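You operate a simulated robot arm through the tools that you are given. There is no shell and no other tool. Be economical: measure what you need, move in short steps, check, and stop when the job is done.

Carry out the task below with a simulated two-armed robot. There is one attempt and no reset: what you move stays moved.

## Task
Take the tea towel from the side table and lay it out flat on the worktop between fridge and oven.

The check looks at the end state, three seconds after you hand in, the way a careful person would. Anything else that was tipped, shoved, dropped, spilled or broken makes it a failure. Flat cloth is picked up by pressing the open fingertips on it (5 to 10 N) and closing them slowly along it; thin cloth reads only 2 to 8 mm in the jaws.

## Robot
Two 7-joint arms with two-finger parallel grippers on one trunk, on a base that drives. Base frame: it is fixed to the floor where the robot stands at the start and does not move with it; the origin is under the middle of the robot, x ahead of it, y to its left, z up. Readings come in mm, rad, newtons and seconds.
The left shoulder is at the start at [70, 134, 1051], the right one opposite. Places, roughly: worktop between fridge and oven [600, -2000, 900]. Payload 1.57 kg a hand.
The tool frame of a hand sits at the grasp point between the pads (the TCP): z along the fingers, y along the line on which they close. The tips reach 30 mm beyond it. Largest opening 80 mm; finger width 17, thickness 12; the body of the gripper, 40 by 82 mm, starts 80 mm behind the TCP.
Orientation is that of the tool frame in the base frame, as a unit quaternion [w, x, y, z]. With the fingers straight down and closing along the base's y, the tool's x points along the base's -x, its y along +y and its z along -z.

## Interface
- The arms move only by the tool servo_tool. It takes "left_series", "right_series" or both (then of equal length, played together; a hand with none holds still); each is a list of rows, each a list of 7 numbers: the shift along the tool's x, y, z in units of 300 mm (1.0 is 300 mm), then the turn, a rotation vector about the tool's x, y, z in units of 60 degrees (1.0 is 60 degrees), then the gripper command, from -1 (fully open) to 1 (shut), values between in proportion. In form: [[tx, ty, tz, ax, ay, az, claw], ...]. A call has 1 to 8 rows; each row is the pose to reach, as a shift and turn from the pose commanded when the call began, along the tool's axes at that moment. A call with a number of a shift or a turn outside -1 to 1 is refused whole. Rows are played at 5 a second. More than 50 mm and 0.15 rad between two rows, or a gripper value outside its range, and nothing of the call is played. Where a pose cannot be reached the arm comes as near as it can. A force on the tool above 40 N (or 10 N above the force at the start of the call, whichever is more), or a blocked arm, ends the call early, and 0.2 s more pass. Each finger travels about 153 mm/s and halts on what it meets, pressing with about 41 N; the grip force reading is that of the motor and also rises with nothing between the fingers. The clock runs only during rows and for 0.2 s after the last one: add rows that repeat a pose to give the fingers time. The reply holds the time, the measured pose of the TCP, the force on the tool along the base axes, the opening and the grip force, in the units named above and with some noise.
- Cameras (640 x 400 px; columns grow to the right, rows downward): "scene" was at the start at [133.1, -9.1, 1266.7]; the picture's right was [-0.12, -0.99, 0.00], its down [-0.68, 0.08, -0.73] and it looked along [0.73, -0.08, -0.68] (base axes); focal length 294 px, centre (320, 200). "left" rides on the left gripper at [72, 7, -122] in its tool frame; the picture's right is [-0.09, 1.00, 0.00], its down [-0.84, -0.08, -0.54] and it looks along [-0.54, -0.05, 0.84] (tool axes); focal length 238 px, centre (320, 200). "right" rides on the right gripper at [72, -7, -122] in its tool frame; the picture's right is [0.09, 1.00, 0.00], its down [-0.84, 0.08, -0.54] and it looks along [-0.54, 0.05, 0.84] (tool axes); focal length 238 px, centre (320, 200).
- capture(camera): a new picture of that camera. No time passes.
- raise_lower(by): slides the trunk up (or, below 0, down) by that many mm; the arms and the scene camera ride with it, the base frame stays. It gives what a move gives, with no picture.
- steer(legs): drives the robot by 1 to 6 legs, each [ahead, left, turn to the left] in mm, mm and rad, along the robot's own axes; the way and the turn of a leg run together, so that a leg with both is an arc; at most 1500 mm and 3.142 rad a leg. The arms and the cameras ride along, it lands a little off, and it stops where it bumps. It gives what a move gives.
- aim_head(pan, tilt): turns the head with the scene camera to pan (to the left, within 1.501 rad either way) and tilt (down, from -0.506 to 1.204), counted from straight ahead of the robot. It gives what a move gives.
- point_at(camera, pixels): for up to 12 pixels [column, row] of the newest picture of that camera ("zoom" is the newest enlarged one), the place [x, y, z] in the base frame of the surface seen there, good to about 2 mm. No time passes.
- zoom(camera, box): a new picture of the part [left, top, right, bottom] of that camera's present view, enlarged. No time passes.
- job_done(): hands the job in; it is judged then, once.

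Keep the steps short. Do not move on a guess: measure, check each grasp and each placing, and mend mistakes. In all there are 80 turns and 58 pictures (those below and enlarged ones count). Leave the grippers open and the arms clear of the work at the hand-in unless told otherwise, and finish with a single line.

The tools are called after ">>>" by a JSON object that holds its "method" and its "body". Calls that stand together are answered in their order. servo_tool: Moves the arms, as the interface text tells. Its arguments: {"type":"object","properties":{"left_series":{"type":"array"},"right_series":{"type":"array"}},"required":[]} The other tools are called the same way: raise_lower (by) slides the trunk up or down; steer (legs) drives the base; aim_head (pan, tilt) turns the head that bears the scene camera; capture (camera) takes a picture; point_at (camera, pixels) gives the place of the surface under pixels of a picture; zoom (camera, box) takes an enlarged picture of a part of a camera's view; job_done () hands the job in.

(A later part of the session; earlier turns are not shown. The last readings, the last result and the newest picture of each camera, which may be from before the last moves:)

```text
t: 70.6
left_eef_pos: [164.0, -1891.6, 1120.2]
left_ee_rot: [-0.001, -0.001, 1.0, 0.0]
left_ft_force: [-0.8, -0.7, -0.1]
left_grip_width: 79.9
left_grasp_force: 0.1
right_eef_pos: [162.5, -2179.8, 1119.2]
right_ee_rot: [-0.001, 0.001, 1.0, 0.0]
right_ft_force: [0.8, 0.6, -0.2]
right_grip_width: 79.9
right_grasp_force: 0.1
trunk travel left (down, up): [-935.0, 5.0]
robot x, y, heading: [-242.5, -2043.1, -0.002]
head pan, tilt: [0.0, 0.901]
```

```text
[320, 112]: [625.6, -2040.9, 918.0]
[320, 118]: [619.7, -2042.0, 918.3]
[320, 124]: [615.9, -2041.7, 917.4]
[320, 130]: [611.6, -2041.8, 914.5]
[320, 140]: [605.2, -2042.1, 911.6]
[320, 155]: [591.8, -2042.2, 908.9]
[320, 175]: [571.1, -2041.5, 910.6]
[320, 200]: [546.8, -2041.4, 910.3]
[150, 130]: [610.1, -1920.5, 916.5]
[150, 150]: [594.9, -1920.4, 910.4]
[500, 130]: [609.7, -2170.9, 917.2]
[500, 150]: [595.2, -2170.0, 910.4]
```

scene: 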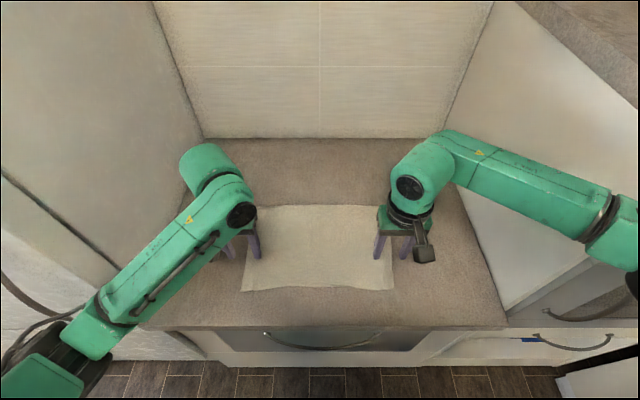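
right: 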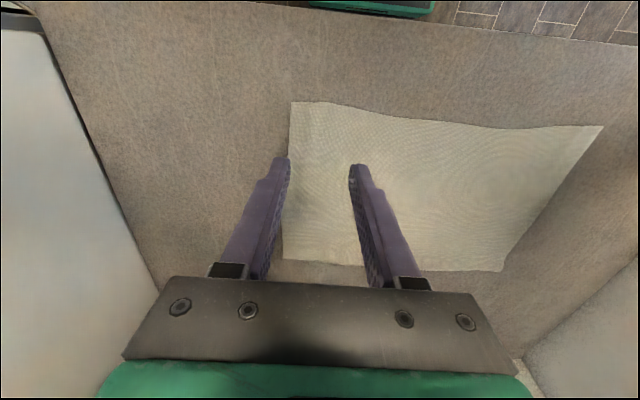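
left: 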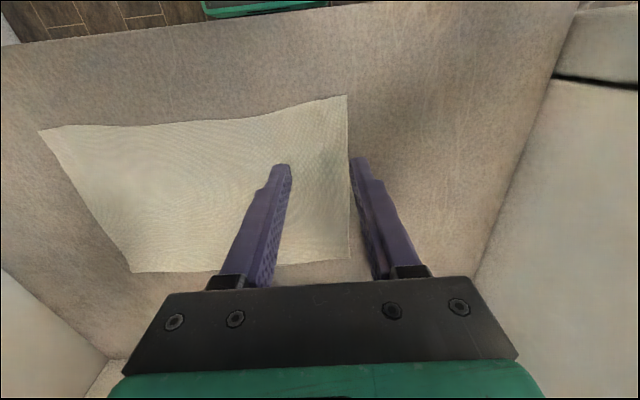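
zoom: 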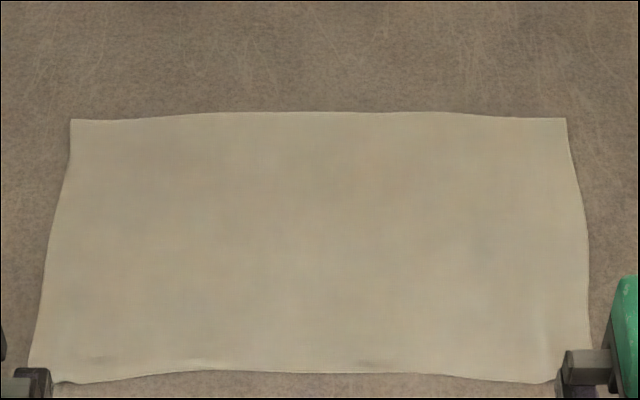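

The far ~25 mm rises to 918: the hem is folded under by about 20–25 mm. I'll mend that: regrip the near edge, lift, and lay again with the hem trailing. First measure the near edge/corners.

>>> {"method": "point_at", "body": {"camera": "zoom", "pixels": [[70, 378], [100, 372], [220, 366], [320, 368], [430, 370], [540, 378], [36, 355], [586, 335], [70, 125], [562, 125]]}}

>>> {"method": "steer", "body": {"legs": [[255, 0, 0]]}}

>>> {"method": "capture", "body": {"camera": "left"}}

>>> {"method": "capture", "body": {"camera": "right"}}

```text
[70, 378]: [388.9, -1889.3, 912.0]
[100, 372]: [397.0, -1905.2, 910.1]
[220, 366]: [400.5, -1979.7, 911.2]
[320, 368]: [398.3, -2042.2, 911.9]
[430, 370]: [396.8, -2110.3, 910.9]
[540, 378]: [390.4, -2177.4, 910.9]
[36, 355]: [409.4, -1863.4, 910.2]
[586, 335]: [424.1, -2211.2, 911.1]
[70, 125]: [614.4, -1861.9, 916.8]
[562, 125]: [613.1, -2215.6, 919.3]
```

```text
t: 72.4
left_eef_pos: [410.5, -1891.0, 1121.9]
left_ee_rot: [0.001, 0.001, 1.0, 0.0]
left_ft_force: [0.1, 0.1, -0.1]
left_grip_width: 80.0
left_grasp_force: 0.0
right_eef_pos: [409.4, -2180.3, 1122.8]
right_ee_rot: [0.0, 0.002, 1.0, 0.0]
right_ft_force: [0.6, -0.8, 0.0]
right_grip_width: 80.1
right_grasp_force: 0.0
trunk travel left (down, up): [-935.0, 5.0]
robot x, y, heading: [5.8, -2042.2, 0.003]
head pan, tilt: [0.0, 0.901]
```

```text
34 pictures are left
```

left: 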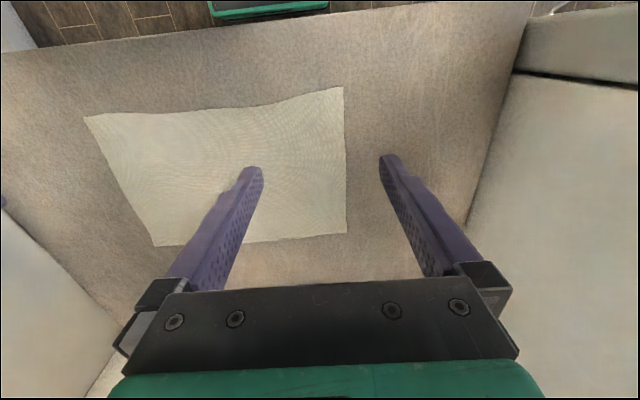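

```text
33 pictures are left
```

right: 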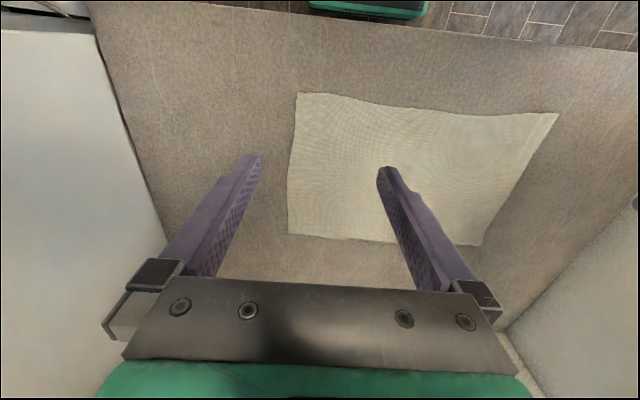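

I measure the towel from these wrist views.

>>> {"method": "point_at", "body": {"camera": "left", "pixels": [[341, 90], [345, 230], [342, 225], [335, 215], [300, 234], [300, 228], [300, 220], [300, 210], [160, 243], [345, 240], [300, 243], [320, 150]]}}

>>> {"method": "point_at", "body": {"camera": "right", "pixels": [[299, 95], [291, 230], [295, 225], [340, 236], [340, 230], [340, 222], [340, 212], [470, 243], [300, 205], [300, 150]]}}

>>> {"method": "zoom", "body": {"camera": "left", "box": [230, 140, 400, 260]}}

```text
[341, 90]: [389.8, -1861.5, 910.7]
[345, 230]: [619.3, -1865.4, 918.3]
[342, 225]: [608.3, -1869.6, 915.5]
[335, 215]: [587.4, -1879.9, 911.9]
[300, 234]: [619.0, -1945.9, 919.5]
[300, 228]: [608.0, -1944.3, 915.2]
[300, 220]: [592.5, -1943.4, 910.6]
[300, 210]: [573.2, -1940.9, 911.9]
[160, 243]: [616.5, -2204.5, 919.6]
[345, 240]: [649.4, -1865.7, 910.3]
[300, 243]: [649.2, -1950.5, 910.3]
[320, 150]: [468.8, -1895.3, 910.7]
```

```text
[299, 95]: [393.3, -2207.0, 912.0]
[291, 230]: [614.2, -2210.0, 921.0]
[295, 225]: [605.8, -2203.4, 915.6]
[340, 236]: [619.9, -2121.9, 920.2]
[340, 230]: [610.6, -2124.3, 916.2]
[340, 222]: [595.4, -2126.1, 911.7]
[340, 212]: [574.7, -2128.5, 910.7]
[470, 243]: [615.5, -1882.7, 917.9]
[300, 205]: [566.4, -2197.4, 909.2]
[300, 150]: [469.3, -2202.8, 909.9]
```

```text
3.33 times, centred on (315, 200) of left
```

zoom: 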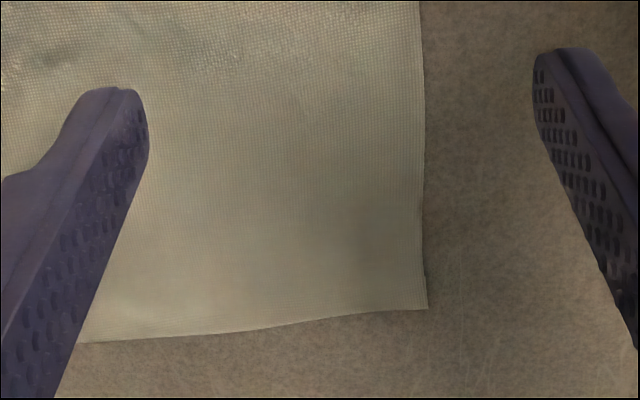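

Confirmed: folded under along the whole far side. Regrip at the same near-edge spots: descend with 34 mm jaws to just above the cloth.

>>> {"method": "servo_tool", "body": {"left_series": [[0, 0, 0.12, 0, 0, 0, -0.4], [0, 0, 0.24, 0, 0, 0, 0.15], [0, 0, 0.36, 0, 0, 0, 0.15], [0, 0, 0.46, 0, 0, 0, 0.15], [0, 0, 0.54, 0, 0, 0, 0.15], [0, 0, 0.58, 0, 0, 0, 0.15], [0, 0, 0.59, 0, 0, 0, 0.15], [0, 0, 0.59, 0, 0, 0, 0.15]], "right_series": [[0, 0, 0.12, 0, 0, 0, -0.4], [0, 0, 0.24, 0, 0, 0, 0.15], [0, 0, 0.36, 0, 0, 0, 0.15], [0, 0, 0.46, 0, 0, 0, 0.15], [0, 0, 0.54, 0, 0, 0, 0.15], [0, 0, 0.58, 0, 0, 0, 0.15], [0, 0, 0.59, 0, 0, 0, 0.15], [0, 0, 0.59, 0, 0, 0, 0.15]]}}

>>> {"method": "servo_tool", "body": {"left_series": [[0, 0, 0.006, 0, 0, 0, 0.15], [0, 0, 0.01, 0, 0, 0, 0.15], [0, 0, 0.01, 0, 0, 0, 0.15], [0, 0, 0.01, 0, 0, 0, 0.15]], "right_series": [[0, 0, 0.006, 0, 0, 0, 0.15], [0, 0, 0.01, 0, 0, 0, 0.15], [0, 0, 0.01, 0, 0, 0, 0.15], [0, 0, 0.01, 0, 0, 0, 0.15]]}}

```text
t: 74.2
left_eef_pos: [412.2, -1892.3, 943.5]
left_ee_rot: [0.0, 0.0, 1.0, 0.0]
left_ft_force: [-0.4, 0.2, -0.3]
left_grip_width: 34.2
left_grasp_force: 0.1
right_eef_pos: [410.8, -2180.2, 943.6]
right_ee_rot: [-0.001, 0.001, 1.0, 0.001]
right_ft_force: [0.5, -0.5, 0.3]
right_grip_width: 33.8
right_grasp_force: 0.0
trunk travel left (down, up): [-935.0, 5.0]
robot x, y, heading: [7.9, -2040.9, 0.003]
head pan, tilt: [0.0, 0.901]
```

```text
t: 75.2
left_eef_pos: [412.4, -1890.9, 940.6]
left_ee_rot: [0.001, 0.001, 1.0, 0.0]
left_ft_force: [1.0, 0.5, 7.4]
left_grip_width: 33.8
left_grasp_force: 0.1
right_eef_pos: [410.6, -2181.5, 942.3]
right_ee_rot: [0.001, 0.001, 1.0, 0.001]
right_ft_force: [1.6, -0.2, 4.4]
right_grip_width: 34.0
right_grasp_force: 0.3
trunk travel left (down, up): [-935.0, 5.0]
robot x, y, heading: [8.8, -2040.0, -0.002]
head pan, tilt: [0.0, 0.901]
```

Left 7.4 N, right 4.4 N; right slightly lower, then close slowly.

>>> {"method": "servo_tool", "body": {"left_series": [[0, 0, 0, 0, 0, 0, 0.15], [0, 0, 0, 0, 0, 0, 0.3], [0, 0, 0, 0, 0, 0, 0.45], [0, 0, 0, 0, 0, 0, 0.6], [0, 0, 0, 0, 0, 0, 0.75], [0, 0, 0, 0, 0, 0, 0.9], [0, 0, 0, 0, 0, 0, 1], [0, 0, 0, 0, 0, 0, 1]], "right_series": [[0, 0, 0.002, 0, 0, 0, 0.15], [0, 0, 0.002, 0, 0, 0, 0.3], [0, 0, 0.002, 0, 0, 0, 0.45], [0, 0, 0.002, 0, 0, 0, 0.6], [0, 0, 0.002, 0, 0, 0, 0.75], [0, 0, 0.002, 0, 0, 0, 0.9], [0, 0, 0.002, 0, 0, 0, 1], [0, 0, 0.002, 0, 0, 0, 1]]}}

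```text
t: 77.0
left_eef_pos: [410.6, -1891.8, 941.4]
left_ee_rot: [0.001, 0.001, 1.0, 0.0]
left_ft_force: [0.3, -1.0, 5.0]
left_grip_width: 1.9
left_grasp_force: 23.5
right_eef_pos: [410.5, -2180.9, 941.2]
right_ee_rot: [0.002, 0.001, 1.0, 0.001]
right_ft_force: [0.5, 2.0, 12.9]
right_grip_width: 2.2
right_grasp_force: 23.7
trunk travel left (down, up): [-935.0, 5.0]
robot x, y, heading: [12.6, -2042.6, 0.001]
head pan, tilt: [0.0, 0.901]
```

Both hold ~2 mm. Lift up and forward along the reverse arc.

>>> {"method": "servo_tool", "body": {"left_series": [[0, 0, -0.05, 0, 0, 0, 1], [-0.04, 0, -0.12, 0, 0, 0, 1], [-0.1, 0, -0.2, 0, 0, 0, 1], [-0.18, 0, -0.3, 0, 0, 0, 1], [-0.26, 0, -0.4, 0, 0, 0, 1], [-0.34, 0, -0.5, 0, 0, 0, 1], [-0.42, 0, -0.6, 0, 0, 0, 1], [-0.5, 0, -0.7, 0, 0, 0, 1]], "right_series": [[0, 0, -0.05, 0, 0, 0, 1], [-0.04, 0, -0.12, 0, 0, 0, 1], [-0.1, 0, -0.2, 0, 0, 0, 1], [-0.18, 0, -0.3, 0, 0, 0, 1], [-0.26, 0, -0.4, 0, 0, 0, 1], [-0.34, 0, -0.5, 0, 0, 0, 1], [-0.42, 0, -0.6, 0, 0, 0, 1], [-0.5, 0, -0.7, 0, 0, 0, 1]]}}

>>> {"method": "servo_tool", "body": {"left_series": [[-0.05, 0, -0.1, 0, 0, 0, 1], [-0.1, 0, -0.2, 0, 0, 0, 1], [-0.14, 0, -0.22, 0, 0, 0, 1], [-0.14, 0, -0.22, 0, 0, 0, 1], [-0.14, 0, -0.22, 0, 0, 0, 1], [-0.14, 0, -0.22, 0, 0, 0, 1]], "right_series": [[-0.05, 0, -0.1, 0, 0, 0, 1], [-0.1, 0, -0.2, 0, 0, 0, 1], [-0.14, 0, -0.22, 0, 0, 0, 1], [-0.14, 0, -0.22, 0, 0, 0, 1], [-0.14, 0, -0.22, 0, 0, 0, 1], [-0.14, 0, -0.22, 0, 0, 0, 1]]}}

>>> {"method": "zoom", "body": {"camera": "scene", "box": [200, 80, 440, 230]}}

```text
t: 78.8
left_eef_pos: [563.1, -1892.4, 1149.8]
left_ee_rot: [-0.001, 0.0, 1.0, 0.0]
left_ft_force: [0.2, -1.9, -0.2]
left_grip_width: 2.0
left_grasp_force: 23.3
right_eef_pos: [561.1, -2179.9, 1150.1]
right_ee_rot: [-0.001, 0.0, 1.0, 0.001]
right_ft_force: [0.0, 2.7, -0.6]
right_grip_width: 1.7
right_grasp_force: 23.4
trunk travel left (down, up): [-935.0, 5.0]
robot x, y, heading: [7.4, -2043.4, 0.006]
head pan, tilt: [0.0, 0.901]
```

```text
t: 80.2
left_eef_pos: [604.6, -1891.6, 1216.1]
left_ee_rot: [0.0, 0.0, 1.0, 0.0]
left_ft_force: [0.2, -3.4, -0.4]
left_grip_width: 2.2
left_grasp_force: 23.9
right_eef_pos: [603.4, -2180.6, 1215.7]
right_ee_rot: [0.0, 0.001, 1.0, 0.0]
right_ft_force: [-0.5, 2.5, -0.4]
right_grip_width: 1.9
right_grasp_force: 23.6
trunk travel left (down, up): [-935.0, 5.0]
robot x, y, heading: [8.4, -2041.8, -0.003]
head pan, tilt: [0.0, 0.901]
```

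```text
2.67 times, centred on (320, 155) of scene
```

zoom: 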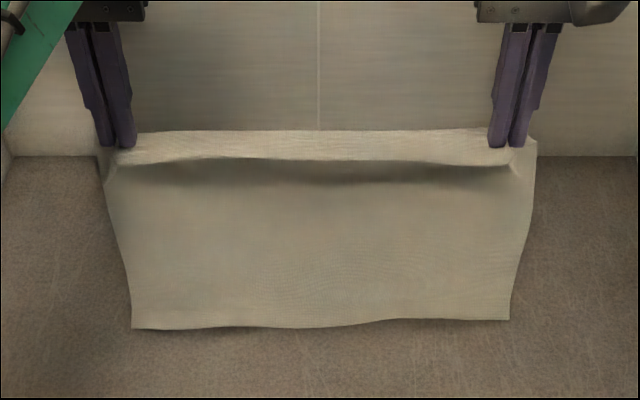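

>>> {"method": "point_at", "body": {"camera": "zoom", "pixels": [[320, 322], [320, 310], [320, 290], [320, 250], [320, 200], [320, 145], [140, 322], [500, 314], [230, 322], [420, 312]]}}

```text
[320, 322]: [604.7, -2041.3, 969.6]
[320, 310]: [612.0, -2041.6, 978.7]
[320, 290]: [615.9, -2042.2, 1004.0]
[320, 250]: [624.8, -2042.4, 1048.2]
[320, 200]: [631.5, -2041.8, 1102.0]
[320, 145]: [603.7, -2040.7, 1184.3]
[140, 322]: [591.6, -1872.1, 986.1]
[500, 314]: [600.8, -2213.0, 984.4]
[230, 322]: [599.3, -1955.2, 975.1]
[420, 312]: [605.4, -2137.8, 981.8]
```

Hem is free again but still curls slightly toward me at the bottom. I go 27 mm further forward, lower to ~5–8 mm above contact, then will sweep back so the hem trails outward.

>>> {"method": "servo_tool", "body": {"left_series": [[-0.05, 0, 0, 0, 0, 0, 1], [-0.09, 0, 0.04, 0, 0, 0, 1], [-0.09, 0, 0.1, 0, 0, 0, 1], [-0.09, 0, 0.15, 0, 0, 0, 1], [-0.09, 0, 0.165, 0, 0, 0, 1], [-0.09, 0, 0.165, 0, 0, 0, 1], [-0.09, 0, 0.165, 0, 0, 0, 1], [-0.09, 0, 0.165, 0, 0, 0, 1]], "right_series": [[-0.05, 0, 0, 0, 0, 0, 1], [-0.09, 0, 0.04, 0, 0, 0, 1], [-0.09, 0, 0.1, 0, 0, 0, 1], [-0.09, 0, 0.15, 0, 0, 0, 1], [-0.09, 0, 0.165, 0, 0, 0, 1], [-0.09, 0, 0.165, 0, 0, 0, 1], [-0.09, 0, 0.165, 0, 0, 0, 1], [-0.09, 0, 0.165, 0, 0, 0, 1]]}}

>>> {"method": "zoom", "body": {"camera": "scene", "box": [200, 100, 440, 250]}}

>>> {"method": "point_at", "body": {"camera": "zoom", "pixels": [[320, 200], [320, 220], [320, 240], [320, 250], [320, 260], [320, 270], [320, 280], [320, 290], [320, 300], [320, 310]]}}

```text
t: 82.0
left_eef_pos: [624.6, -1891.6, 1167.2]
left_ee_rot: [0.0, 0.0, 1.0, -0.001]
left_ft_force: [0.2, -0.3, 0.1]
left_grip_width: 2.0
left_grasp_force: 23.5
left hand out of reach, approached as far as the arm can: row 2, 3, 4, 5, 6, 7, 8
right_eef_pos: [608.9, -2173.5, 1165.7]
right_ee_rot: [0.001, 0.002, 1.0, 0.0]
right_ft_force: [0.2, -0.2, 0.3]
right_grip_width: 2.0
right_grasp_force: 23.4
right hand out of reach, approached as far as the arm can: row 1, 2, 3, 4, 5, 6, 7, 8
trunk travel left (down, up): [-935.0, 5.0]
robot x, y, heading: [9.7, -2042.4, 0.001]
head pan, tilt: [0.0, 0.901]
```

```text
2.67 times, centred on (320, 175) of scene
```

zoom: 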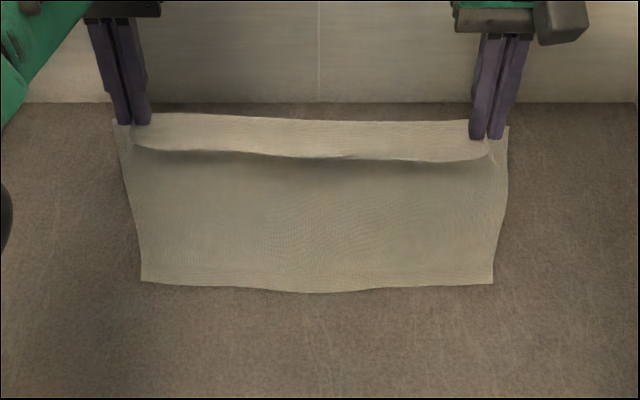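

```text
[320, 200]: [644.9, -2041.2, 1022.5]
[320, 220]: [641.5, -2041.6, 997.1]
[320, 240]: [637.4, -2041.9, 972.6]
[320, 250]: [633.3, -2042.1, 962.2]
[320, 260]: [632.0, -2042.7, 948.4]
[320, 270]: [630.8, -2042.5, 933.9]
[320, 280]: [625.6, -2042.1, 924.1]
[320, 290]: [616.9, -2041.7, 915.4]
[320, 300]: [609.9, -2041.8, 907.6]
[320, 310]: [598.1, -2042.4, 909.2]
```

Hands are at their reach limit (left 625, right 609). Hem is at z≈913. Now I sweep back ~75 mm with only slight lowering, so the hem drags and trails outward; the hands realign as well.

>>> {"method": "servo_tool", "body": {"left_series": [[0.05, 0, 0, 0, 0, 0, 1], [0.1, 0, 0.01, 0, 0, 0, 1], [0.14, 0, 0.02, 0, 0, 0, 1], [0.18, 0, 0.025, 0, 0, 0, 1], [0.22, 0, 0.03, 0, 0, 0, 1], [0.26, 0, 0.035, 0, 0, 0, 1]], "right_series": [[0.05, 0, 0, 0, 0, 0, 1], [0.1, 0, 0.01, 0, 0, 0, 1], [0.14, 0, 0.02, 0, 0, 0, 1], [0.18, 0, 0.025, 0, 0, 0, 1], [0.22, 0, 0.03, 0, 0, 0, 1], [0.26, 0, 0.035, 0, 0, 0, 1]]}}

>>> {"method": "zoom", "body": {"camera": "scene", "box": [200, 120, 440, 270]}}

>>> {"method": "point_at", "body": {"camera": "zoom", "pixels": [[320, 200], [320, 220], [320, 230], [320, 240], [320, 250], [320, 260], [320, 270], [320, 280], [320, 290], [320, 300]]}}

```text
t: 83.4
left_eef_pos: [544.8, -1890.9, 1158.3]
left_ee_rot: [0.0, 0.0, 1.0, 0.0]
left_ft_force: [-0.5, -0.6, -0.5]
left_grip_width: 1.9
left_grasp_force: 23.5
right_eef_pos: [529.4, -2174.4, 1156.0]
right_ee_rot: [0.001, 0.0, 1.0, -0.001]
right_ft_force: [0.4, 0.2, 0.3]
right_grip_width: 1.8
right_grasp_force: 23.7
trunk travel left (down, up): [-935.0, 5.0]
robot x, y, heading: [6.5, -2038.5, 0.002]
head pan, tilt: [0.0, 0.901]
```

```text
2.67 times, centred on (320, 195) of scene
```

zoom: 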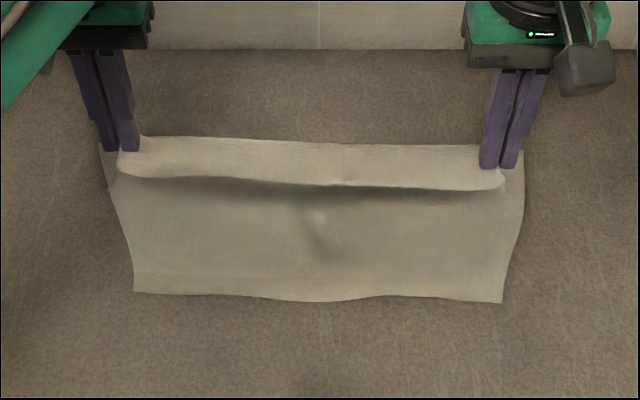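

```text
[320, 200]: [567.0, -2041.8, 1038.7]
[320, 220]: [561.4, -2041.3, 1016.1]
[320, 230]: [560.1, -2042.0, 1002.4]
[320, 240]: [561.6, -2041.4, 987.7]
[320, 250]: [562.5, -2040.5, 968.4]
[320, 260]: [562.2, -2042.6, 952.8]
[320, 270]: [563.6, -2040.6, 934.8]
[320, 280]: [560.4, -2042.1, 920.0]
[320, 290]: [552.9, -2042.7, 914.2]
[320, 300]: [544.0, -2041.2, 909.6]
```

The hem still curls toward me. Plan: realign the hands, go ~35 mm deeper with the base, lay it down, and then, with the near edge held low, pull the towel toward me so the tucked flap unrolls. First lift and realign the right hand (15 mm ahead, 6 mm right).

>>> {"method": "servo_tool", "body": {"left_series": [[0, 0, -0.05, 0, 0, 0, 1], [0, 0, -0.12, 0, 0, 0, 1], [0, 0, -0.2, 0, 0, 0, 1], [0, 0, -0.2, 0, 0, 0, 1]], "right_series": [[-0.02, -0.01, -0.05, 0, 0, 0, 1], [-0.04, -0.02, -0.12, 0, 0, 0, 1], [-0.052, -0.022, -0.206, 0, 0, 0, 1], [-0.052, -0.022, -0.206, 0, 0, 0, 1]]}}

>>> {"method": "steer", "body": {"legs": [[35, 0, 0]]}}

>>> {"method": "servo_tool", "body": {"left_series": [[-0.06, 0, 0, 0, 0, 0, 1], [-0.12, 0, 0, 0, 0, 0, 1], [-0.17, 0, 0, 0, 0, 0, 1], [-0.17, 0, 0, 0, 0, 0, 1], [-0.17, 0, 0, 0, 0, 0, 1], [-0.17, 0, 0, 0, 0, 0, 1]], "right_series": [[-0.06, 0, 0, 0, 0, 0, 1], [-0.12, 0, 0, 0, 0, 0, 1], [-0.17, 0, 0, 0, 0, 0, 1], [-0.17, 0, 0, 0, 0, 0, 1], [-0.17, 0, 0, 0, 0, 0, 1], [-0.17, 0, 0, 0, 0, 0, 1]]}}

>>> {"method": "zoom", "body": {"camera": "scene", "box": [200, 80, 440, 230]}}

>>> {"method": "point_at", "body": {"camera": "zoom", "pixels": [[320, 200], [320, 230], [320, 250], [320, 270], [320, 280], [320, 290], [320, 300], [320, 310], [320, 320]]}}

```text
t: 84.4
left_eef_pos: [548.3, -1890.5, 1216.1]
left_ee_rot: [0.0, 0.001, 1.0, 0.0]
left_ft_force: [0.4, -2.8, -0.2]
left_grip_width: 2.1
left_grasp_force: 23.2
right_eef_pos: [548.2, -2181.3, 1216.3]
right_ee_rot: [0.0, 0.001, 1.0, 0.001]
right_ft_force: [-0.3, 3.3, 0.1]
right_grip_width: 2.2
right_grasp_force: 23.2
trunk travel left (down, up): [-935.0, 5.0]
robot x, y, heading: [8.7, -2041.0, 0.0]
head pan, tilt: [0.0, 0.901]
```

```text
t: 85.3
left_eef_pos: [574.8, -1891.8, 1219.5]
left_ee_rot: [0.003, 0.0, 1.0, 0.0]
left_ft_force: [-0.9, -3.9, 0.7]
left_grip_width: 2.0
left_grasp_force: 24.0
right_eef_pos: [574.0, -2181.3, 1220.3]
right_ee_rot: [0.004, 0.001, 1.0, 0.0]
right_ft_force: [-0.5, 2.7, 0.0]
right_grip_width: 1.8
right_grasp_force: 23.4
trunk travel left (down, up): [-935.0, 5.0]
robot x, y, heading: [47.2, -2040.1, 0.002]
head pan, tilt: [0.0, 0.901]
```

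```text
t: 86.7
left_eef_pos: [632.1, -1891.9, 1217.2]
left_ee_rot: [0.0, 0.001, 1.0, 0.0]
left_ft_force: [0.5, -3.7, -0.3]
left_grip_width: 2.1
left_grasp_force: 23.0
right_eef_pos: [632.2, -2181.8, 1216.9]
right_ee_rot: [0.002, 0.001, 1.0, 0.001]
right_ft_force: [0.4, 3.4, -0.5]
right_grip_width: 2.3
right_grasp_force: 24.2
trunk travel left (down, up): [-935.0, 5.0]
robot x, y, heading: [46.6, -2041.4, 0.002]
head pan, tilt: [0.0, 0.901]
```

```text
2.67 times, centred on (320, 155) of scene
```

zoom: 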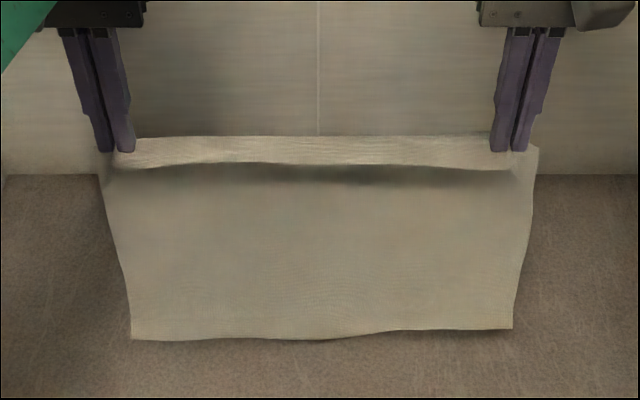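

```text
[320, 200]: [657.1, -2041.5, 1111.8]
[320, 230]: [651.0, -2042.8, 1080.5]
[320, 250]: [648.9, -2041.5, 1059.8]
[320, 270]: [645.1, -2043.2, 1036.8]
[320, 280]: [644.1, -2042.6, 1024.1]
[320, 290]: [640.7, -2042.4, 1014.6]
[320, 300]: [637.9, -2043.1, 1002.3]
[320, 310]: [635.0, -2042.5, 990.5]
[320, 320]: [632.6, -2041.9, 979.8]
```

Hanging almost straight, hem at z≈975. I lower to just above contact and let it settle.

>>> {"method": "servo_tool", "body": {"left_series": [[0, 0, 0.06, 0, 0, 0, 1], [0, 0, 0.12, 0, 0, 0, 1], [0, 0, 0.165, 0, 0, 0, 1], [0, 0, 0.175, 0, 0, 0, 1], [0, 0, 0.175, 0, 0, 0, 1], [0, 0, 0.175, 0, 0, 0, 1], [0, 0, 0.175, 0, 0, 0, 1], [0, 0, 0.175, 0, 0, 0, 1]], "right_series": [[0, 0, 0.06, 0, 0, 0, 1], [0, 0, 0.12, 0, 0, 0, 1], [0, 0, 0.165, 0, 0, 0, 1], [0, 0, 0.175, 0, 0, 0, 1], [0, 0, 0.175, 0, 0, 0, 1], [0, 0, 0.175, 0, 0, 0, 1], [0, 0, 0.175, 0, 0, 0, 1], [0, 0, 0.175, 0, 0, 0, 1]]}}

>>> {"method": "zoom", "body": {"camera": "scene", "box": [200, 100, 440, 250]}}

>>> {"method": "point_at", "body": {"camera": "zoom", "pixels": [[320, 200], [320, 220], [320, 240], [320, 250], [320, 260], [320, 270], [320, 280], [320, 290], [320, 300], [320, 310]]}}

```text
t: 88.5
left_eef_pos: [633.8, -1891.4, 1164.1]
left_ee_rot: [0.0, 0.002, 1.0, 0.001]
left_ft_force: [-0.7, -3.1, -0.3]
left_grip_width: 1.9
left_grasp_force: 23.6
right_eef_pos: [632.7, -2181.9, 1164.1]
right_ee_rot: [0.0, 0.001, 1.0, 0.001]
right_ft_force: [-0.1, 3.6, -0.7]
right_grip_width: 2.1
right_grasp_force: 23.5
trunk travel left (down, up): [-935.0, 5.0]
robot x, y, heading: [39.2, -2039.3, -0.001]
head pan, tilt: [0.0, 0.901]
```

```text
2.67 times, centred on (320, 175) of scene
```

zoom: 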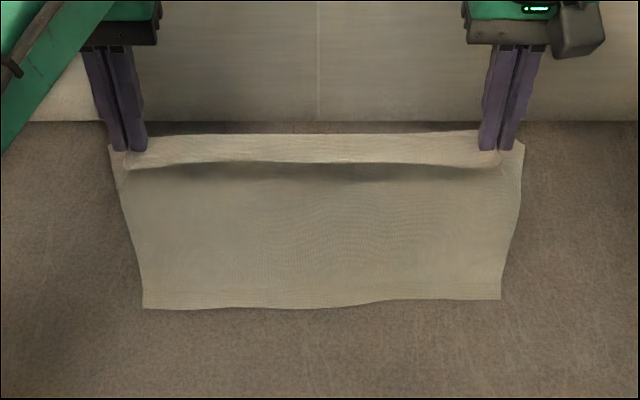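

```text
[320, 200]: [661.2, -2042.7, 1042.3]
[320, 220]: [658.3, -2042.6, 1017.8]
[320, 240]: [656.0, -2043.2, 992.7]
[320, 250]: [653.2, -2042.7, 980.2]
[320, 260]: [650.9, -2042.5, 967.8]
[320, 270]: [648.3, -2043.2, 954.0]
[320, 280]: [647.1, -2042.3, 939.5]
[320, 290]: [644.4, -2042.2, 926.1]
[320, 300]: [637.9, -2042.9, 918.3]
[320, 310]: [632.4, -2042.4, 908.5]
```

Hem is 2–3 mm above the top. Now a brisk taut arc: first straight back so the hem lags outward, then down.

>>> {"method": "servo_tool", "body": {"left_series": [[0.16, 0, 0, 0, 0, 0, 1], [0.31, 0, 0.06, 0, 0, 0, 1], [0.433, 0, 0.167, 0, 0, 0, 1], [0.527, 0, 0.293, 0, 0, 0, 1], [0.6, 0, 0.413, 0, 0, 0, 1], [0.66, 0, 0.527, 0, 0, 0, 1], [0.7, 0, 0.633, 0, 0, 0, 1], [0.717, 0, 0.707, 0, 0, 0, 1]], "right_series": [[0.16, 0, 0, 0, 0, 0, 1], [0.31, 0, 0.06, 0, 0, 0, 1], [0.433, 0, 0.167, 0, 0, 0, 1], [0.527, 0, 0.293, 0, 0, 0, 1], [0.6, 0, 0.413, 0, 0, 0, 1], [0.66, 0, 0.527, 0, 0, 0, 1], [0.7, 0, 0.633, 0, 0, 0, 1], [0.717, 0, 0.707, 0, 0, 0, 1]]}}

>>> {"method": "zoom", "body": {"camera": "scene", "box": [200, 170, 440, 320]}}

>>> {"method": "point_at", "body": {"camera": "zoom", "pixels": [[320, 70], [320, 80], [320, 85], [320, 90], [320, 95], [320, 100], [320, 105], [320, 110], [320, 120], [320, 130], [320, 150], [320, 200]]}}

```text
t: 90.3
left_eef_pos: [418.0, -1890.5, 951.2]
left_ee_rot: [0.0, 0.001, 1.0, 0.0]
left_ft_force: [-0.7, -3.3, -0.3]
left_grip_width: 2.0
left_grasp_force: 23.5
right_eef_pos: [419.2, -2180.6, 952.1]
right_ee_rot: [0.002, 0.001, 1.0, 0.001]
right_ft_force: [0.3, 3.2, 0.5]
right_grip_width: 2.1
right_grasp_force: 23.2
trunk travel left (down, up): [-935.0, 5.0]
robot x, y, heading: [45.5, -2042.7, 0.0]
head pan, tilt: [0.0, 0.901]
```

```text
2.67 times, centred on (320, 245) of scene
```

zoom: 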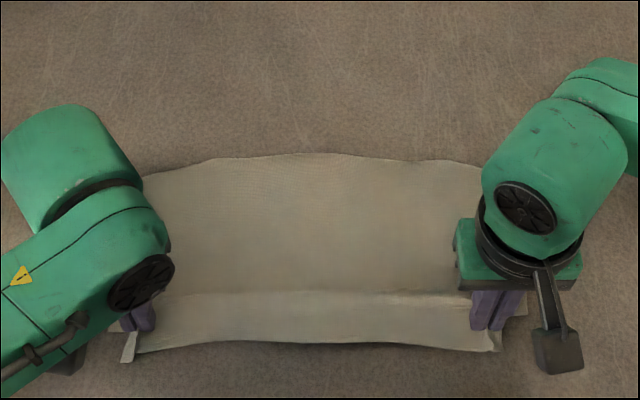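

```text
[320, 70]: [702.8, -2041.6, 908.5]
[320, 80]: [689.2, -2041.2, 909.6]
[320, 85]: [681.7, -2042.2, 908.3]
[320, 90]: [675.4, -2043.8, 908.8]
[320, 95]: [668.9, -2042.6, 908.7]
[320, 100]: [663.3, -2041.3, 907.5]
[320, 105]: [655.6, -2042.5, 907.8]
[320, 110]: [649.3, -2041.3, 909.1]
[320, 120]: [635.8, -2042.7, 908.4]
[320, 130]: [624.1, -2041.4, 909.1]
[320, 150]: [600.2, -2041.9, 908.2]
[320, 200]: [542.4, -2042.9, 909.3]
```

Far edge now at row ~155 (x≈595). I measure the profile to see whether it is still tucked.

>>> {"method": "point_at", "body": {"camera": "zoom", "pixels": [[320, 156], [320, 162], [320, 170], [320, 185], [320, 220], [320, 250], [320, 280], [320, 295], [320, 310], [320, 335], [220, 163], [430, 165]]}}

```text
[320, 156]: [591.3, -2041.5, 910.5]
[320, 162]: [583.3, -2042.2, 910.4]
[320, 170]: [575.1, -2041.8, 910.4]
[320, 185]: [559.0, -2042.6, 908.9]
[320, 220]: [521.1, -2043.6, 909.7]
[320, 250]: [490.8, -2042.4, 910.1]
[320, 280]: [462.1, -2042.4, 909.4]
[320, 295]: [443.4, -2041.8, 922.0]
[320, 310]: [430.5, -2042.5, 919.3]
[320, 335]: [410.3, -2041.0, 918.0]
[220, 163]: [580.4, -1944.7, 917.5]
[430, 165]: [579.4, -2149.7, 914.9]
```

Sides still rise to 917, so it is still tucked under. Now test the pull: lower ~6 mm and drag the near edge slowly back 45 mm.

>>> {"method": "servo_tool", "body": {"left_series": [[0, 0, 0.02, 0, 0, 0, 1], [0.025, 0, 0.02, 0, 0, 0, 1], [0.05, 0, 0.02, 0, 0, 0, 1], [0.075, 0, 0.02, 0, 0, 0, 1], [0.1, 0, 0.02, 0, 0, 0, 1], [0.125, 0, 0.02, 0, 0, 0, 1], [0.15, 0, 0.02, 0, 0, 0, 1], [0.15, 0, 0.02, 0, 0, 0, 1]], "right_series": [[0, 0, 0.02, 0, 0, 0, 1], [0.025, 0, 0.02, 0, 0, 0, 1], [0.05, 0, 0.02, 0, 0, 0, 1], [0.075, 0, 0.02, 0, 0, 0, 1], [0.1, 0, 0.02, 0, 0, 0, 1], [0.125, 0, 0.02, 0, 0, 0, 1], [0.15, 0, 0.02, 0, 0, 0, 1], [0.15, 0, 0.02, 0, 0, 0, 1]]}}

>>> {"method": "zoom", "body": {"camera": "scene", "box": [200, 180, 440, 330]}}

>>> {"method": "point_at", "body": {"camera": "zoom", "pixels": [[320, 130], [320, 140], [320, 146], [320, 152], [320, 158], [320, 164], [320, 170], [320, 180], [320, 200], [320, 320], [220, 150], [220, 160]]}}

```text
t: 92.1
left_eef_pos: [372.8, -1891.4, 946.1]
left_ee_rot: [0.0, 0.001, 1.0, 0.0]
left_ft_force: [0.7, -3.4, -0.6]
left_grip_width: 2.1
left_grasp_force: 23.3
right_eef_pos: [374.6, -2181.5, 945.4]
right_ee_rot: [0.0, 0.001, 1.0, 0.001]
right_ft_force: [0.9, 1.5, 0.3]
right_grip_width: 2.3
right_grasp_force: 23.3
trunk travel left (down, up): [-935.0, 5.0]
robot x, y, heading: [40.0, -2038.5, -0.002]
head pan, tilt: [0.0, 0.901]
```

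```text
2.67 times, centred on (320, 255) of scene
```

zoom: 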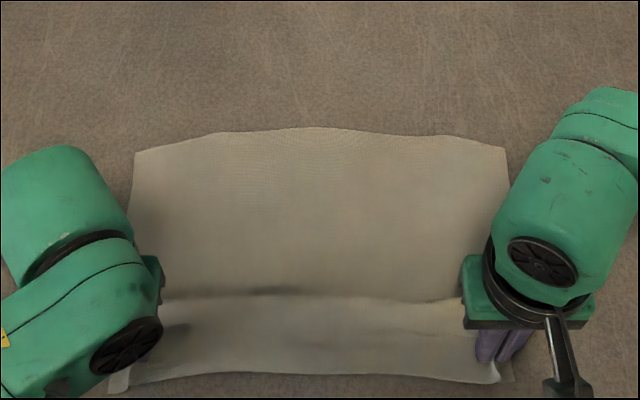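

```text
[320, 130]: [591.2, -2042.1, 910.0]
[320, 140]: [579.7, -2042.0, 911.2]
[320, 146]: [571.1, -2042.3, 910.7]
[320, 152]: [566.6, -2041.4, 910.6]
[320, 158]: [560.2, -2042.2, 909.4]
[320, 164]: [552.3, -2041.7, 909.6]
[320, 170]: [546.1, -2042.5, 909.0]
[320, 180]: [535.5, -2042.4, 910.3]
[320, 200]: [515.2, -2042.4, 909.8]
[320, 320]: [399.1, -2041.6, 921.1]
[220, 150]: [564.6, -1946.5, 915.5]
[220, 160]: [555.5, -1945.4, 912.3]
```

The pull works: the far edge stayed at x≈594 while the near edge moved 45 mm. I check corners and the bump.

>>> {"method": "point_at", "body": {"camera": "zoom", "pixels": [[139, 157], [145, 175], [145, 200], [502, 153], [498, 170], [495, 195], [180, 148], [460, 145], [320, 275], [320, 295], [320, 345], [320, 370]]}}

```text
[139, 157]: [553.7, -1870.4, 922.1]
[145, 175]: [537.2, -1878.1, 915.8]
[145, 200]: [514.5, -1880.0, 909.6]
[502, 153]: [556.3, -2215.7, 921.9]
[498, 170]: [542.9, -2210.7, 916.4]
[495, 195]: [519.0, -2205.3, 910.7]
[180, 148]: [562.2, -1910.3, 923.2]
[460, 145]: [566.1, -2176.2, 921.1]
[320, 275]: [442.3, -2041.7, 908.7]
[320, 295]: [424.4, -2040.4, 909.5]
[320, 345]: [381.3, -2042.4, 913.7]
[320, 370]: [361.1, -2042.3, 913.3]
```

Middle is unrolled; far corners are still tucked (~922). I continue the pull by driving the base back 50 mm, hands held.

>>> {"method": "steer", "body": {"legs": [[-50, 0, 0]]}}

>>> {"method": "zoom", "body": {"camera": "scene", "box": [200, 160, 440, 310]}}

>>> {"method": "point_at", "body": {"camera": "zoom", "pixels": [[320, 135], [320, 145], [320, 155], [320, 165], [320, 180], [150, 170], [150, 180], [495, 165], [495, 175], [220, 150], [220, 160], [320, 300]]}}

```text
t: 93.0
left_eef_pos: [329.7, -1890.3, 944.3]
left_ee_rot: [-0.004, 0.001, 1.0, 0.0]
left_ft_force: [0.6, -2.9, -0.8]
left_grip_width: 2.2
left_grasp_force: 23.7
right_eef_pos: [330.5, -2180.7, 944.6]
right_ee_rot: [-0.004, 0.001, 1.0, 0.001]
right_ft_force: [0.2, 3.1, 0.2]
right_grip_width: 2.1
right_grasp_force: 23.4
trunk travel left (down, up): [-935.0, 5.0]
robot x, y, heading: [-9.3, -2039.8, -0.001]
head pan, tilt: [0.0, 0.901]
```

```text
2.67 times, centred on (320, 235) of scene
```

zoom: 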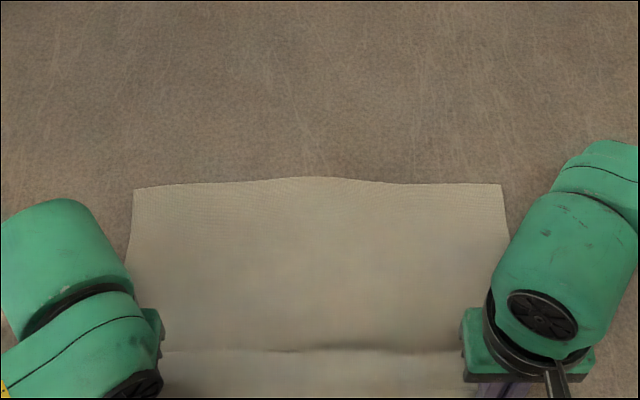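

```text
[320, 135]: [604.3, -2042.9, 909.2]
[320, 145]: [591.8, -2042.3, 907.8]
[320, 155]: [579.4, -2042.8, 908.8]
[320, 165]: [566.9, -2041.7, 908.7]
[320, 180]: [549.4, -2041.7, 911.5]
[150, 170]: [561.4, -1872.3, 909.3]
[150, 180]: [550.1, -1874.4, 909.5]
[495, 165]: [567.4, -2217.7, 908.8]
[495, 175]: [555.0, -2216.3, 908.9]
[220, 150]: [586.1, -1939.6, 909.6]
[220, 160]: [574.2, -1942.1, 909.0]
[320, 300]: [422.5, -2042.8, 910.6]
```

>>> {"method": "point_at", "body": {"camera": "zoom", "pixels": [[138, 192], [140, 205], [145, 225], [497, 188], [495, 200], [490, 220], [220, 186], [220, 200], [420, 187], [420, 200], [320, 350], [320, 380]]}}

```text
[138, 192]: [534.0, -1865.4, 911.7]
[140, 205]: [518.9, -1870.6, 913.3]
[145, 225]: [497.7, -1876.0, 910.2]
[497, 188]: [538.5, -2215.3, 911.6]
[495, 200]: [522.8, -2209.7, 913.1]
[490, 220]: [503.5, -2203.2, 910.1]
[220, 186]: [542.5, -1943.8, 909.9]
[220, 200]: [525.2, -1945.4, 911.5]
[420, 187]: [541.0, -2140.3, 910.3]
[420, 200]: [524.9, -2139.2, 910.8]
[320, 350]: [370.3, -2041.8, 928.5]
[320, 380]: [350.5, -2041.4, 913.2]
```

The hem is now unrolled along the whole far side (z 910–912 at the edge). The near edge is right at the worktop front, so I'll release here and then slide the towel deeper by pressing on it. Lower 3 mm and open slowly.

>>> {"method": "servo_tool", "body": {"left_series": [[0, 0, 0.006, 0, 0, 0, 1], [0, 0, 0.01, 0, 0, 0, 1], [0, 0, 0.01, 0, 0, 0, 0.8], [0, 0, 0.01, 0, 0, 0, 0.6], [0, 0, 0.01, 0, 0, 0, 0.4], [0, 0, 0.01, 0, 0, 0, 0.2], [0, 0, 0.01, 0, 0, 0, 0], [0, 0, 0.01, 0, 0, 0, 0]], "right_series": [[0, 0, 0.006, 0, 0, 0, 1], [0, 0, 0.01, 0, 0, 0, 1], [0, 0, 0.01, 0, 0, 0, 0.8], [0, 0, 0.01, 0, 0, 0, 0.6], [0, 0, 0.01, 0, 0, 0, 0.4], [0, 0, 0.01, 0, 0, 0, 0.2], [0, 0, 0.01, 0, 0, 0, 0], [0, 0, 0.01, 0, 0, 0, 0]]}}

>>> {"method": "servo_tool", "body": {"left_series": [[0, 0, -0.02, 0, 0, 0, 0], [0, 0, -0.08, 0, 0, 0, 0], [0, 0, -0.2, 0, 0, 0, 0], [-0.1, 0, -0.3, 0, 0, 0, 0]], "right_series": [[0, 0, -0.02, 0, 0, 0, 0], [0, 0, -0.08, 0, 0, 0, 0], [0, 0, -0.2, 0, 0, 0, 0], [-0.1, 0, -0.3, 0, 0, 0, 0]]}}

>>> {"method": "aim_head", "body": {"pan": 0, "tilt": 1.1}}

>>> {"method": "capture", "body": {"camera": "scene"}}

```text
t: 94.8
left_eef_pos: [323.2, -1890.7, 942.8]
left_ee_rot: [0.0, 0.001, 1.0, 0.0]
left_ft_force: [-0.3, 0.6, -0.6]
left_grip_width: 40.2
left_grasp_force: 0.0
right_eef_pos: [325.4, -2180.1, 943.5]
right_ee_rot: [0.0, 0.001, 1.0, 0.001]
right_ft_force: [-0.4, -0.5, 0.5]
right_grip_width: 39.9
right_grasp_force: 0.1
trunk travel left (down, up): [-935.0, 5.0]
robot x, y, heading: [-7.4, -2042.6, 0.001]
head pan, tilt: [0.0, 0.901]
```

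```text
t: 95.8
left_eef_pos: [355.8, -1891.3, 1031.8]
left_ee_rot: [0.0, 0.001, 1.0, 0.0]
left_ft_force: [0.7, -0.5, 0.1]
left_grip_width: 39.9
left_grasp_force: 0.0
right_eef_pos: [356.7, -2181.1, 1033.8]
right_ee_rot: [0.0, 0.001, 1.0, 0.001]
right_ft_force: [-0.4, 1.3, 0.0]
right_grip_width: 40.1
right_grasp_force: 0.1
trunk travel left (down, up): [-935.0, 5.0]
robot x, y, heading: [-5.5, -2039.8, -0.001]
head pan, tilt: [0.0, 0.901]
```

```text
t: 96.5
left_eef_pos: [354.5, -1891.9, 1033.0]
left_ee_rot: [0.001, 0.001, 1.0, 0.001]
left_ft_force: [0.3, -0.8, -0.6]
left_grip_width: 40.1
left_grasp_force: 0.1
right_eef_pos: [354.6, -2180.7, 1033.5]
right_ee_rot: [0.0, 0.001, 1.0, 0.002]
right_ft_force: [0.8, -0.5, -0.3]
right_grip_width: 39.8
right_grasp_force: 0.0
trunk travel left (down, up): [-935.0, 5.0]
robot x, y, heading: [-4.1, -2042.0, -0.003]
head pan, tilt: [0.0, 1.1]
```

```text
23 pictures are left
```

scene: 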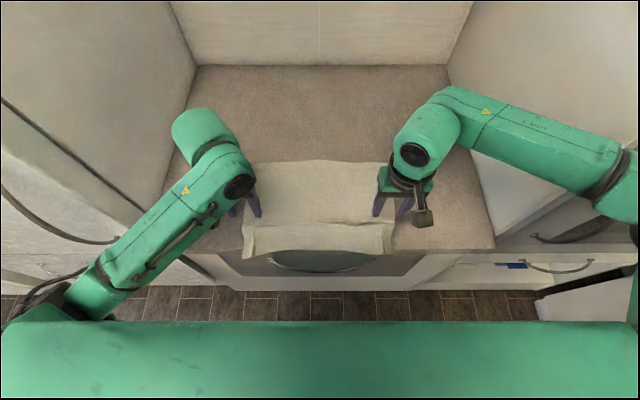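

There's a ridge near the front edge; zoom and measure.

>>> {"method": "zoom", "body": {"camera": "scene", "box": [230, 145, 410, 265]}}

>>> {"method": "point_at", "body": {"camera": "zoom", "pixels": [[320, 60], [320, 150], [320, 220], [320, 250], [320, 270], [320, 285], [320, 300], [320, 330], [320, 355], [90, 330], [540, 320], [320, 368]]}}

```text
3.33 times, centred on (320, 205) of scene
```

zoom: 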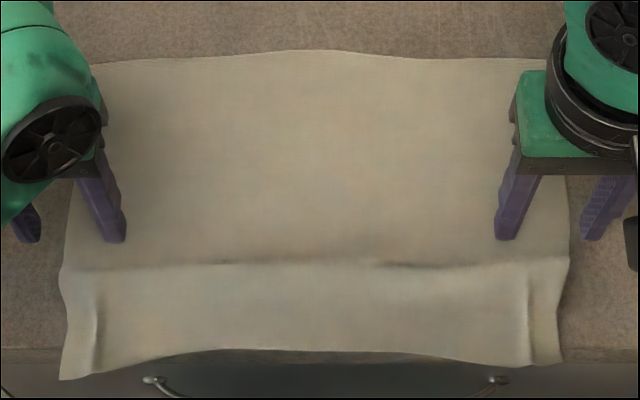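

```text
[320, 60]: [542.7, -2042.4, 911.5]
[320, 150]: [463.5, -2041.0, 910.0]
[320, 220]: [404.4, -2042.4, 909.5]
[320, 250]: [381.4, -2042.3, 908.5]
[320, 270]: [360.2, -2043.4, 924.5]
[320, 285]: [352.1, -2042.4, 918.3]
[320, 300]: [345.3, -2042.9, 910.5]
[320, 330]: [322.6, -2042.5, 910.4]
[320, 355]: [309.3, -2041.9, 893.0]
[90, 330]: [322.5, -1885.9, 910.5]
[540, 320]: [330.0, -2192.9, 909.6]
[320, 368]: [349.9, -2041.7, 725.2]
```

A 15 mm ridge at x≈362 and a little overhang. I'll press fingertips near the far edge (x≈520) and slide the towel ~85 mm away from me; this also pulls the ridge out. First base 35 mm closer and hands above there.

>>> {"method": "steer", "body": {"legs": [[35, 0, 0]]}}

>>> {"method": "servo_tool", "body": {"left_series": [[-0.1, -0.02, 0, 0, 0, 0, -0.75], [-0.2, -0.04, 0, 0, 0, 0, -0.75], [-0.3, -0.06, 0, 0, 0, 0, -0.75], [-0.4, -0.067, 0.05, 0, 0, 0, -0.75], [-0.437, -0.067, 0.15, 0, 0, 0, -0.75], [-0.437, -0.067, 0.22, 0, 0, 0, -0.75], [-0.437, -0.067, 0.25, 0, 0, 0, -0.75], [-0.437, -0.067, 0.25, 0, 0, 0, -0.75]], "right_series": [[-0.1, 0.02, 0, 0, 0, 0, -0.75], [-0.2, 0.03, 0, 0, 0, 0, -0.75], [-0.3, 0.04, 0, 0, 0, 0, -0.75], [-0.4, 0.043, 0.05, 0, 0, 0, -0.75], [-0.437, 0.043, 0.15, 0, 0, 0, -0.75], [-0.437, 0.043, 0.22, 0, 0, 0, -0.75], [-0.437, 0.043, 0.25, 0, 0, 0, -0.75], [-0.437, 0.043, 0.25, 0, 0, 0, -0.75]]}}

>>> {"method": "capture", "body": {"camera": "scene"}}

```text
t: 97.4
left_eef_pos: [381.8, -1891.1, 1035.8]
left_ee_rot: [0.003, 0.0, 1.0, 0.0]
left_ft_force: [0.0, 1.1, 0.8]
left_grip_width: 40.2
left_grasp_force: 0.1
right_eef_pos: [381.9, -2179.9, 1037.1]
right_ee_rot: [0.004, 0.001, 1.0, 0.0]
right_ft_force: [0.4, -0.8, 0.0]
right_grip_width: 40.2
right_grasp_force: 0.0
trunk travel left (down, up): [-935.0, 5.0]
robot x, y, heading: [29.5, -2042.5, -0.004]
head pan, tilt: [0.0, 1.1]
```

```text
t: 99.2
left_eef_pos: [518.9, -1911.2, 958.1]
left_ee_rot: [-0.001, 0.001, 1.0, 0.0]
left_ft_force: [-0.9, 0.4, 0.0]
left_grip_width: 69.8
left_grasp_force: 0.0
right_eef_pos: [520.6, -2167.5, 959.1]
right_ee_rot: [0.0, 0.001, 1.0, 0.001]
right_ft_force: [0.1, -0.2, 0.9]
right_grip_width: 70.2
right_grasp_force: 0.1
trunk travel left (down, up): [-935.0, 5.0]
robot x, y, heading: [28.1, -2039.0, 0.001]
head pan, tilt: [0.0, 1.1]
```

```text
21 pictures are left
```

scene: 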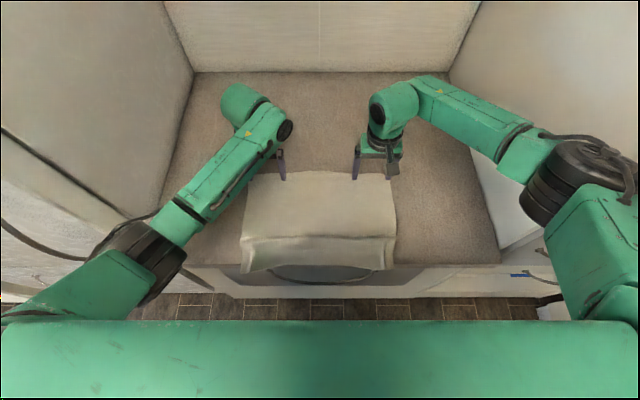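

Fingertips are ~17 mm above the far strip. Press down gently.

>>> {"method": "servo_tool", "body": {"left_series": [[0, 0, 0.03, 0, 0, 0, -0.75], [0, 0, 0.05, 0, 0, 0, -0.75], [0, 0, 0.057, 0, 0, 0, -0.75], [0, 0, 0.06, 0, 0, 0, -0.75], [0, 0, 0.06, 0, 0, 0, -0.75]], "right_series": [[0, 0, 0.03, 0, 0, 0, -0.75], [0, 0, 0.05, 0, 0, 0, -0.75], [0, 0, 0.057, 0, 0, 0, -0.75], [0, 0, 0.06, 0, 0, 0, -0.75], [0, 0, 0.06, 0, 0, 0, -0.75]]}}

>>> {"method": "zoom", "body": {"camera": "scene", "box": [230, 145, 410, 265]}}

```text
t: 100.4
left_eef_pos: [519.2, -1912.4, 941.3]
left_ee_rot: [0.003, 0.002, 1.0, 0.0]
left_ft_force: [2.3, 0.5, 13.2]
left_grip_width: 70.3
left_grasp_force: 0.1
right_eef_pos: [519.0, -2167.3, 942.6]
right_ee_rot: [0.001, 0.001, 1.0, 0.001]
right_ft_force: [0.6, 0.0, 1.6]
right_grip_width: 69.8
right_grasp_force: 0.1
trunk travel left (down, up): [-935.0, 5.0]
robot x, y, heading: [30.2, -2041.0, 0.001]
head pan, tilt: [0.0, 1.1]
```

```text
3.33 times, centred on (320, 205) of scene
```

zoom: 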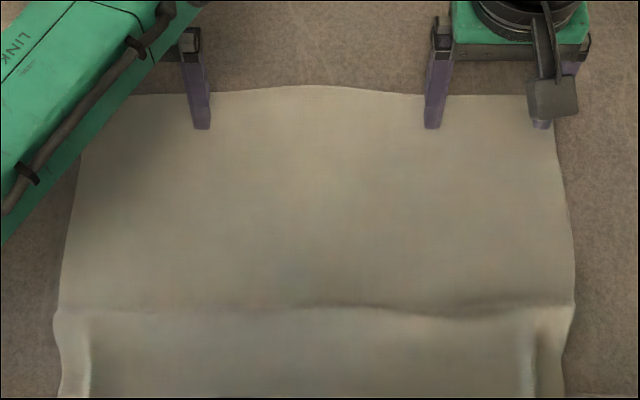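

All fingertips are on the towel. Left 13 N, right 1.6 N: balance, then slide 30 mm away.

>>> {"method": "servo_tool", "body": {"left_series": [[0, 0, -0.001, 0, 0, 0, -0.75], [0, 0, -0.001, 0, 0, 0, -0.75], [-0.02, 0, -0.001, 0, 0, 0, -0.75], [-0.04, 0, -0.001, 0, 0, 0, -0.75], [-0.06, 0, -0.001, 0, 0, 0, -0.75], [-0.08, 0, -0.001, 0, 0, 0, -0.75], [-0.1, 0, -0.001, 0, 0, 0, -0.75]], "right_series": [[0, 0, 0.003, 0, 0, 0, -0.75], [0, 0, 0.004, 0, 0, 0, -0.75], [-0.02, 0, 0.004, 0, 0, 0, -0.75], [-0.04, 0, 0.004, 0, 0, 0, -0.75], [-0.06, 0, 0.004, 0, 0, 0, -0.75], [-0.08, 0, 0.004, 0, 0, 0, -0.75], [-0.1, 0, 0.004, 0, 0, 0, -0.75]]}}

>>> {"method": "zoom", "body": {"camera": "scene", "box": [230, 140, 410, 260]}}

>>> {"method": "point_at", "body": {"camera": "zoom", "pixels": [[320, 75], [320, 80], [320, 85], [320, 95], [320, 200], [320, 290], [320, 310], [320, 320], [320, 335]]}}

```text
t: 102.0
left_eef_pos: [546.9, -1911.9, 940.3]
left_ee_rot: [0.002, 0.002, 1.0, 0.0]
left_ft_force: [-1.8, 0.4, 5.9]
left_grip_width: 69.8
left_grasp_force: 0.0
right_eef_pos: [548.6, -2167.4, 942.0]
right_ee_rot: [0.002, 0.0, 1.0, 0.001]
right_ft_force: [-0.7, -0.4, 6.5]
right_grip_width: 70.2
right_grasp_force: 0.1
trunk travel left (down, up): [-935.0, 5.0]
robot x, y, heading: [28.8, -2042.6, 0.001]
head pan, tilt: [0.0, 1.1]
```

```text
3.33 times, centred on (320, 200) of scene
```

zoom: 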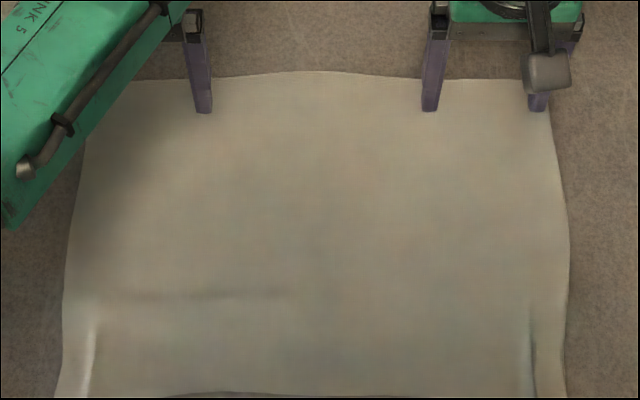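

```text
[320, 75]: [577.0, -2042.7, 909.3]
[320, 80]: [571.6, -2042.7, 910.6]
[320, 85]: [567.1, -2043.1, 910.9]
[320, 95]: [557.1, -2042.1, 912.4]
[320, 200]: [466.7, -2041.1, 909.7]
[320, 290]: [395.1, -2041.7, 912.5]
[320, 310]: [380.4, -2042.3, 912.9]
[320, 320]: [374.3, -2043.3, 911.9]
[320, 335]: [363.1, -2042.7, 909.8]
```

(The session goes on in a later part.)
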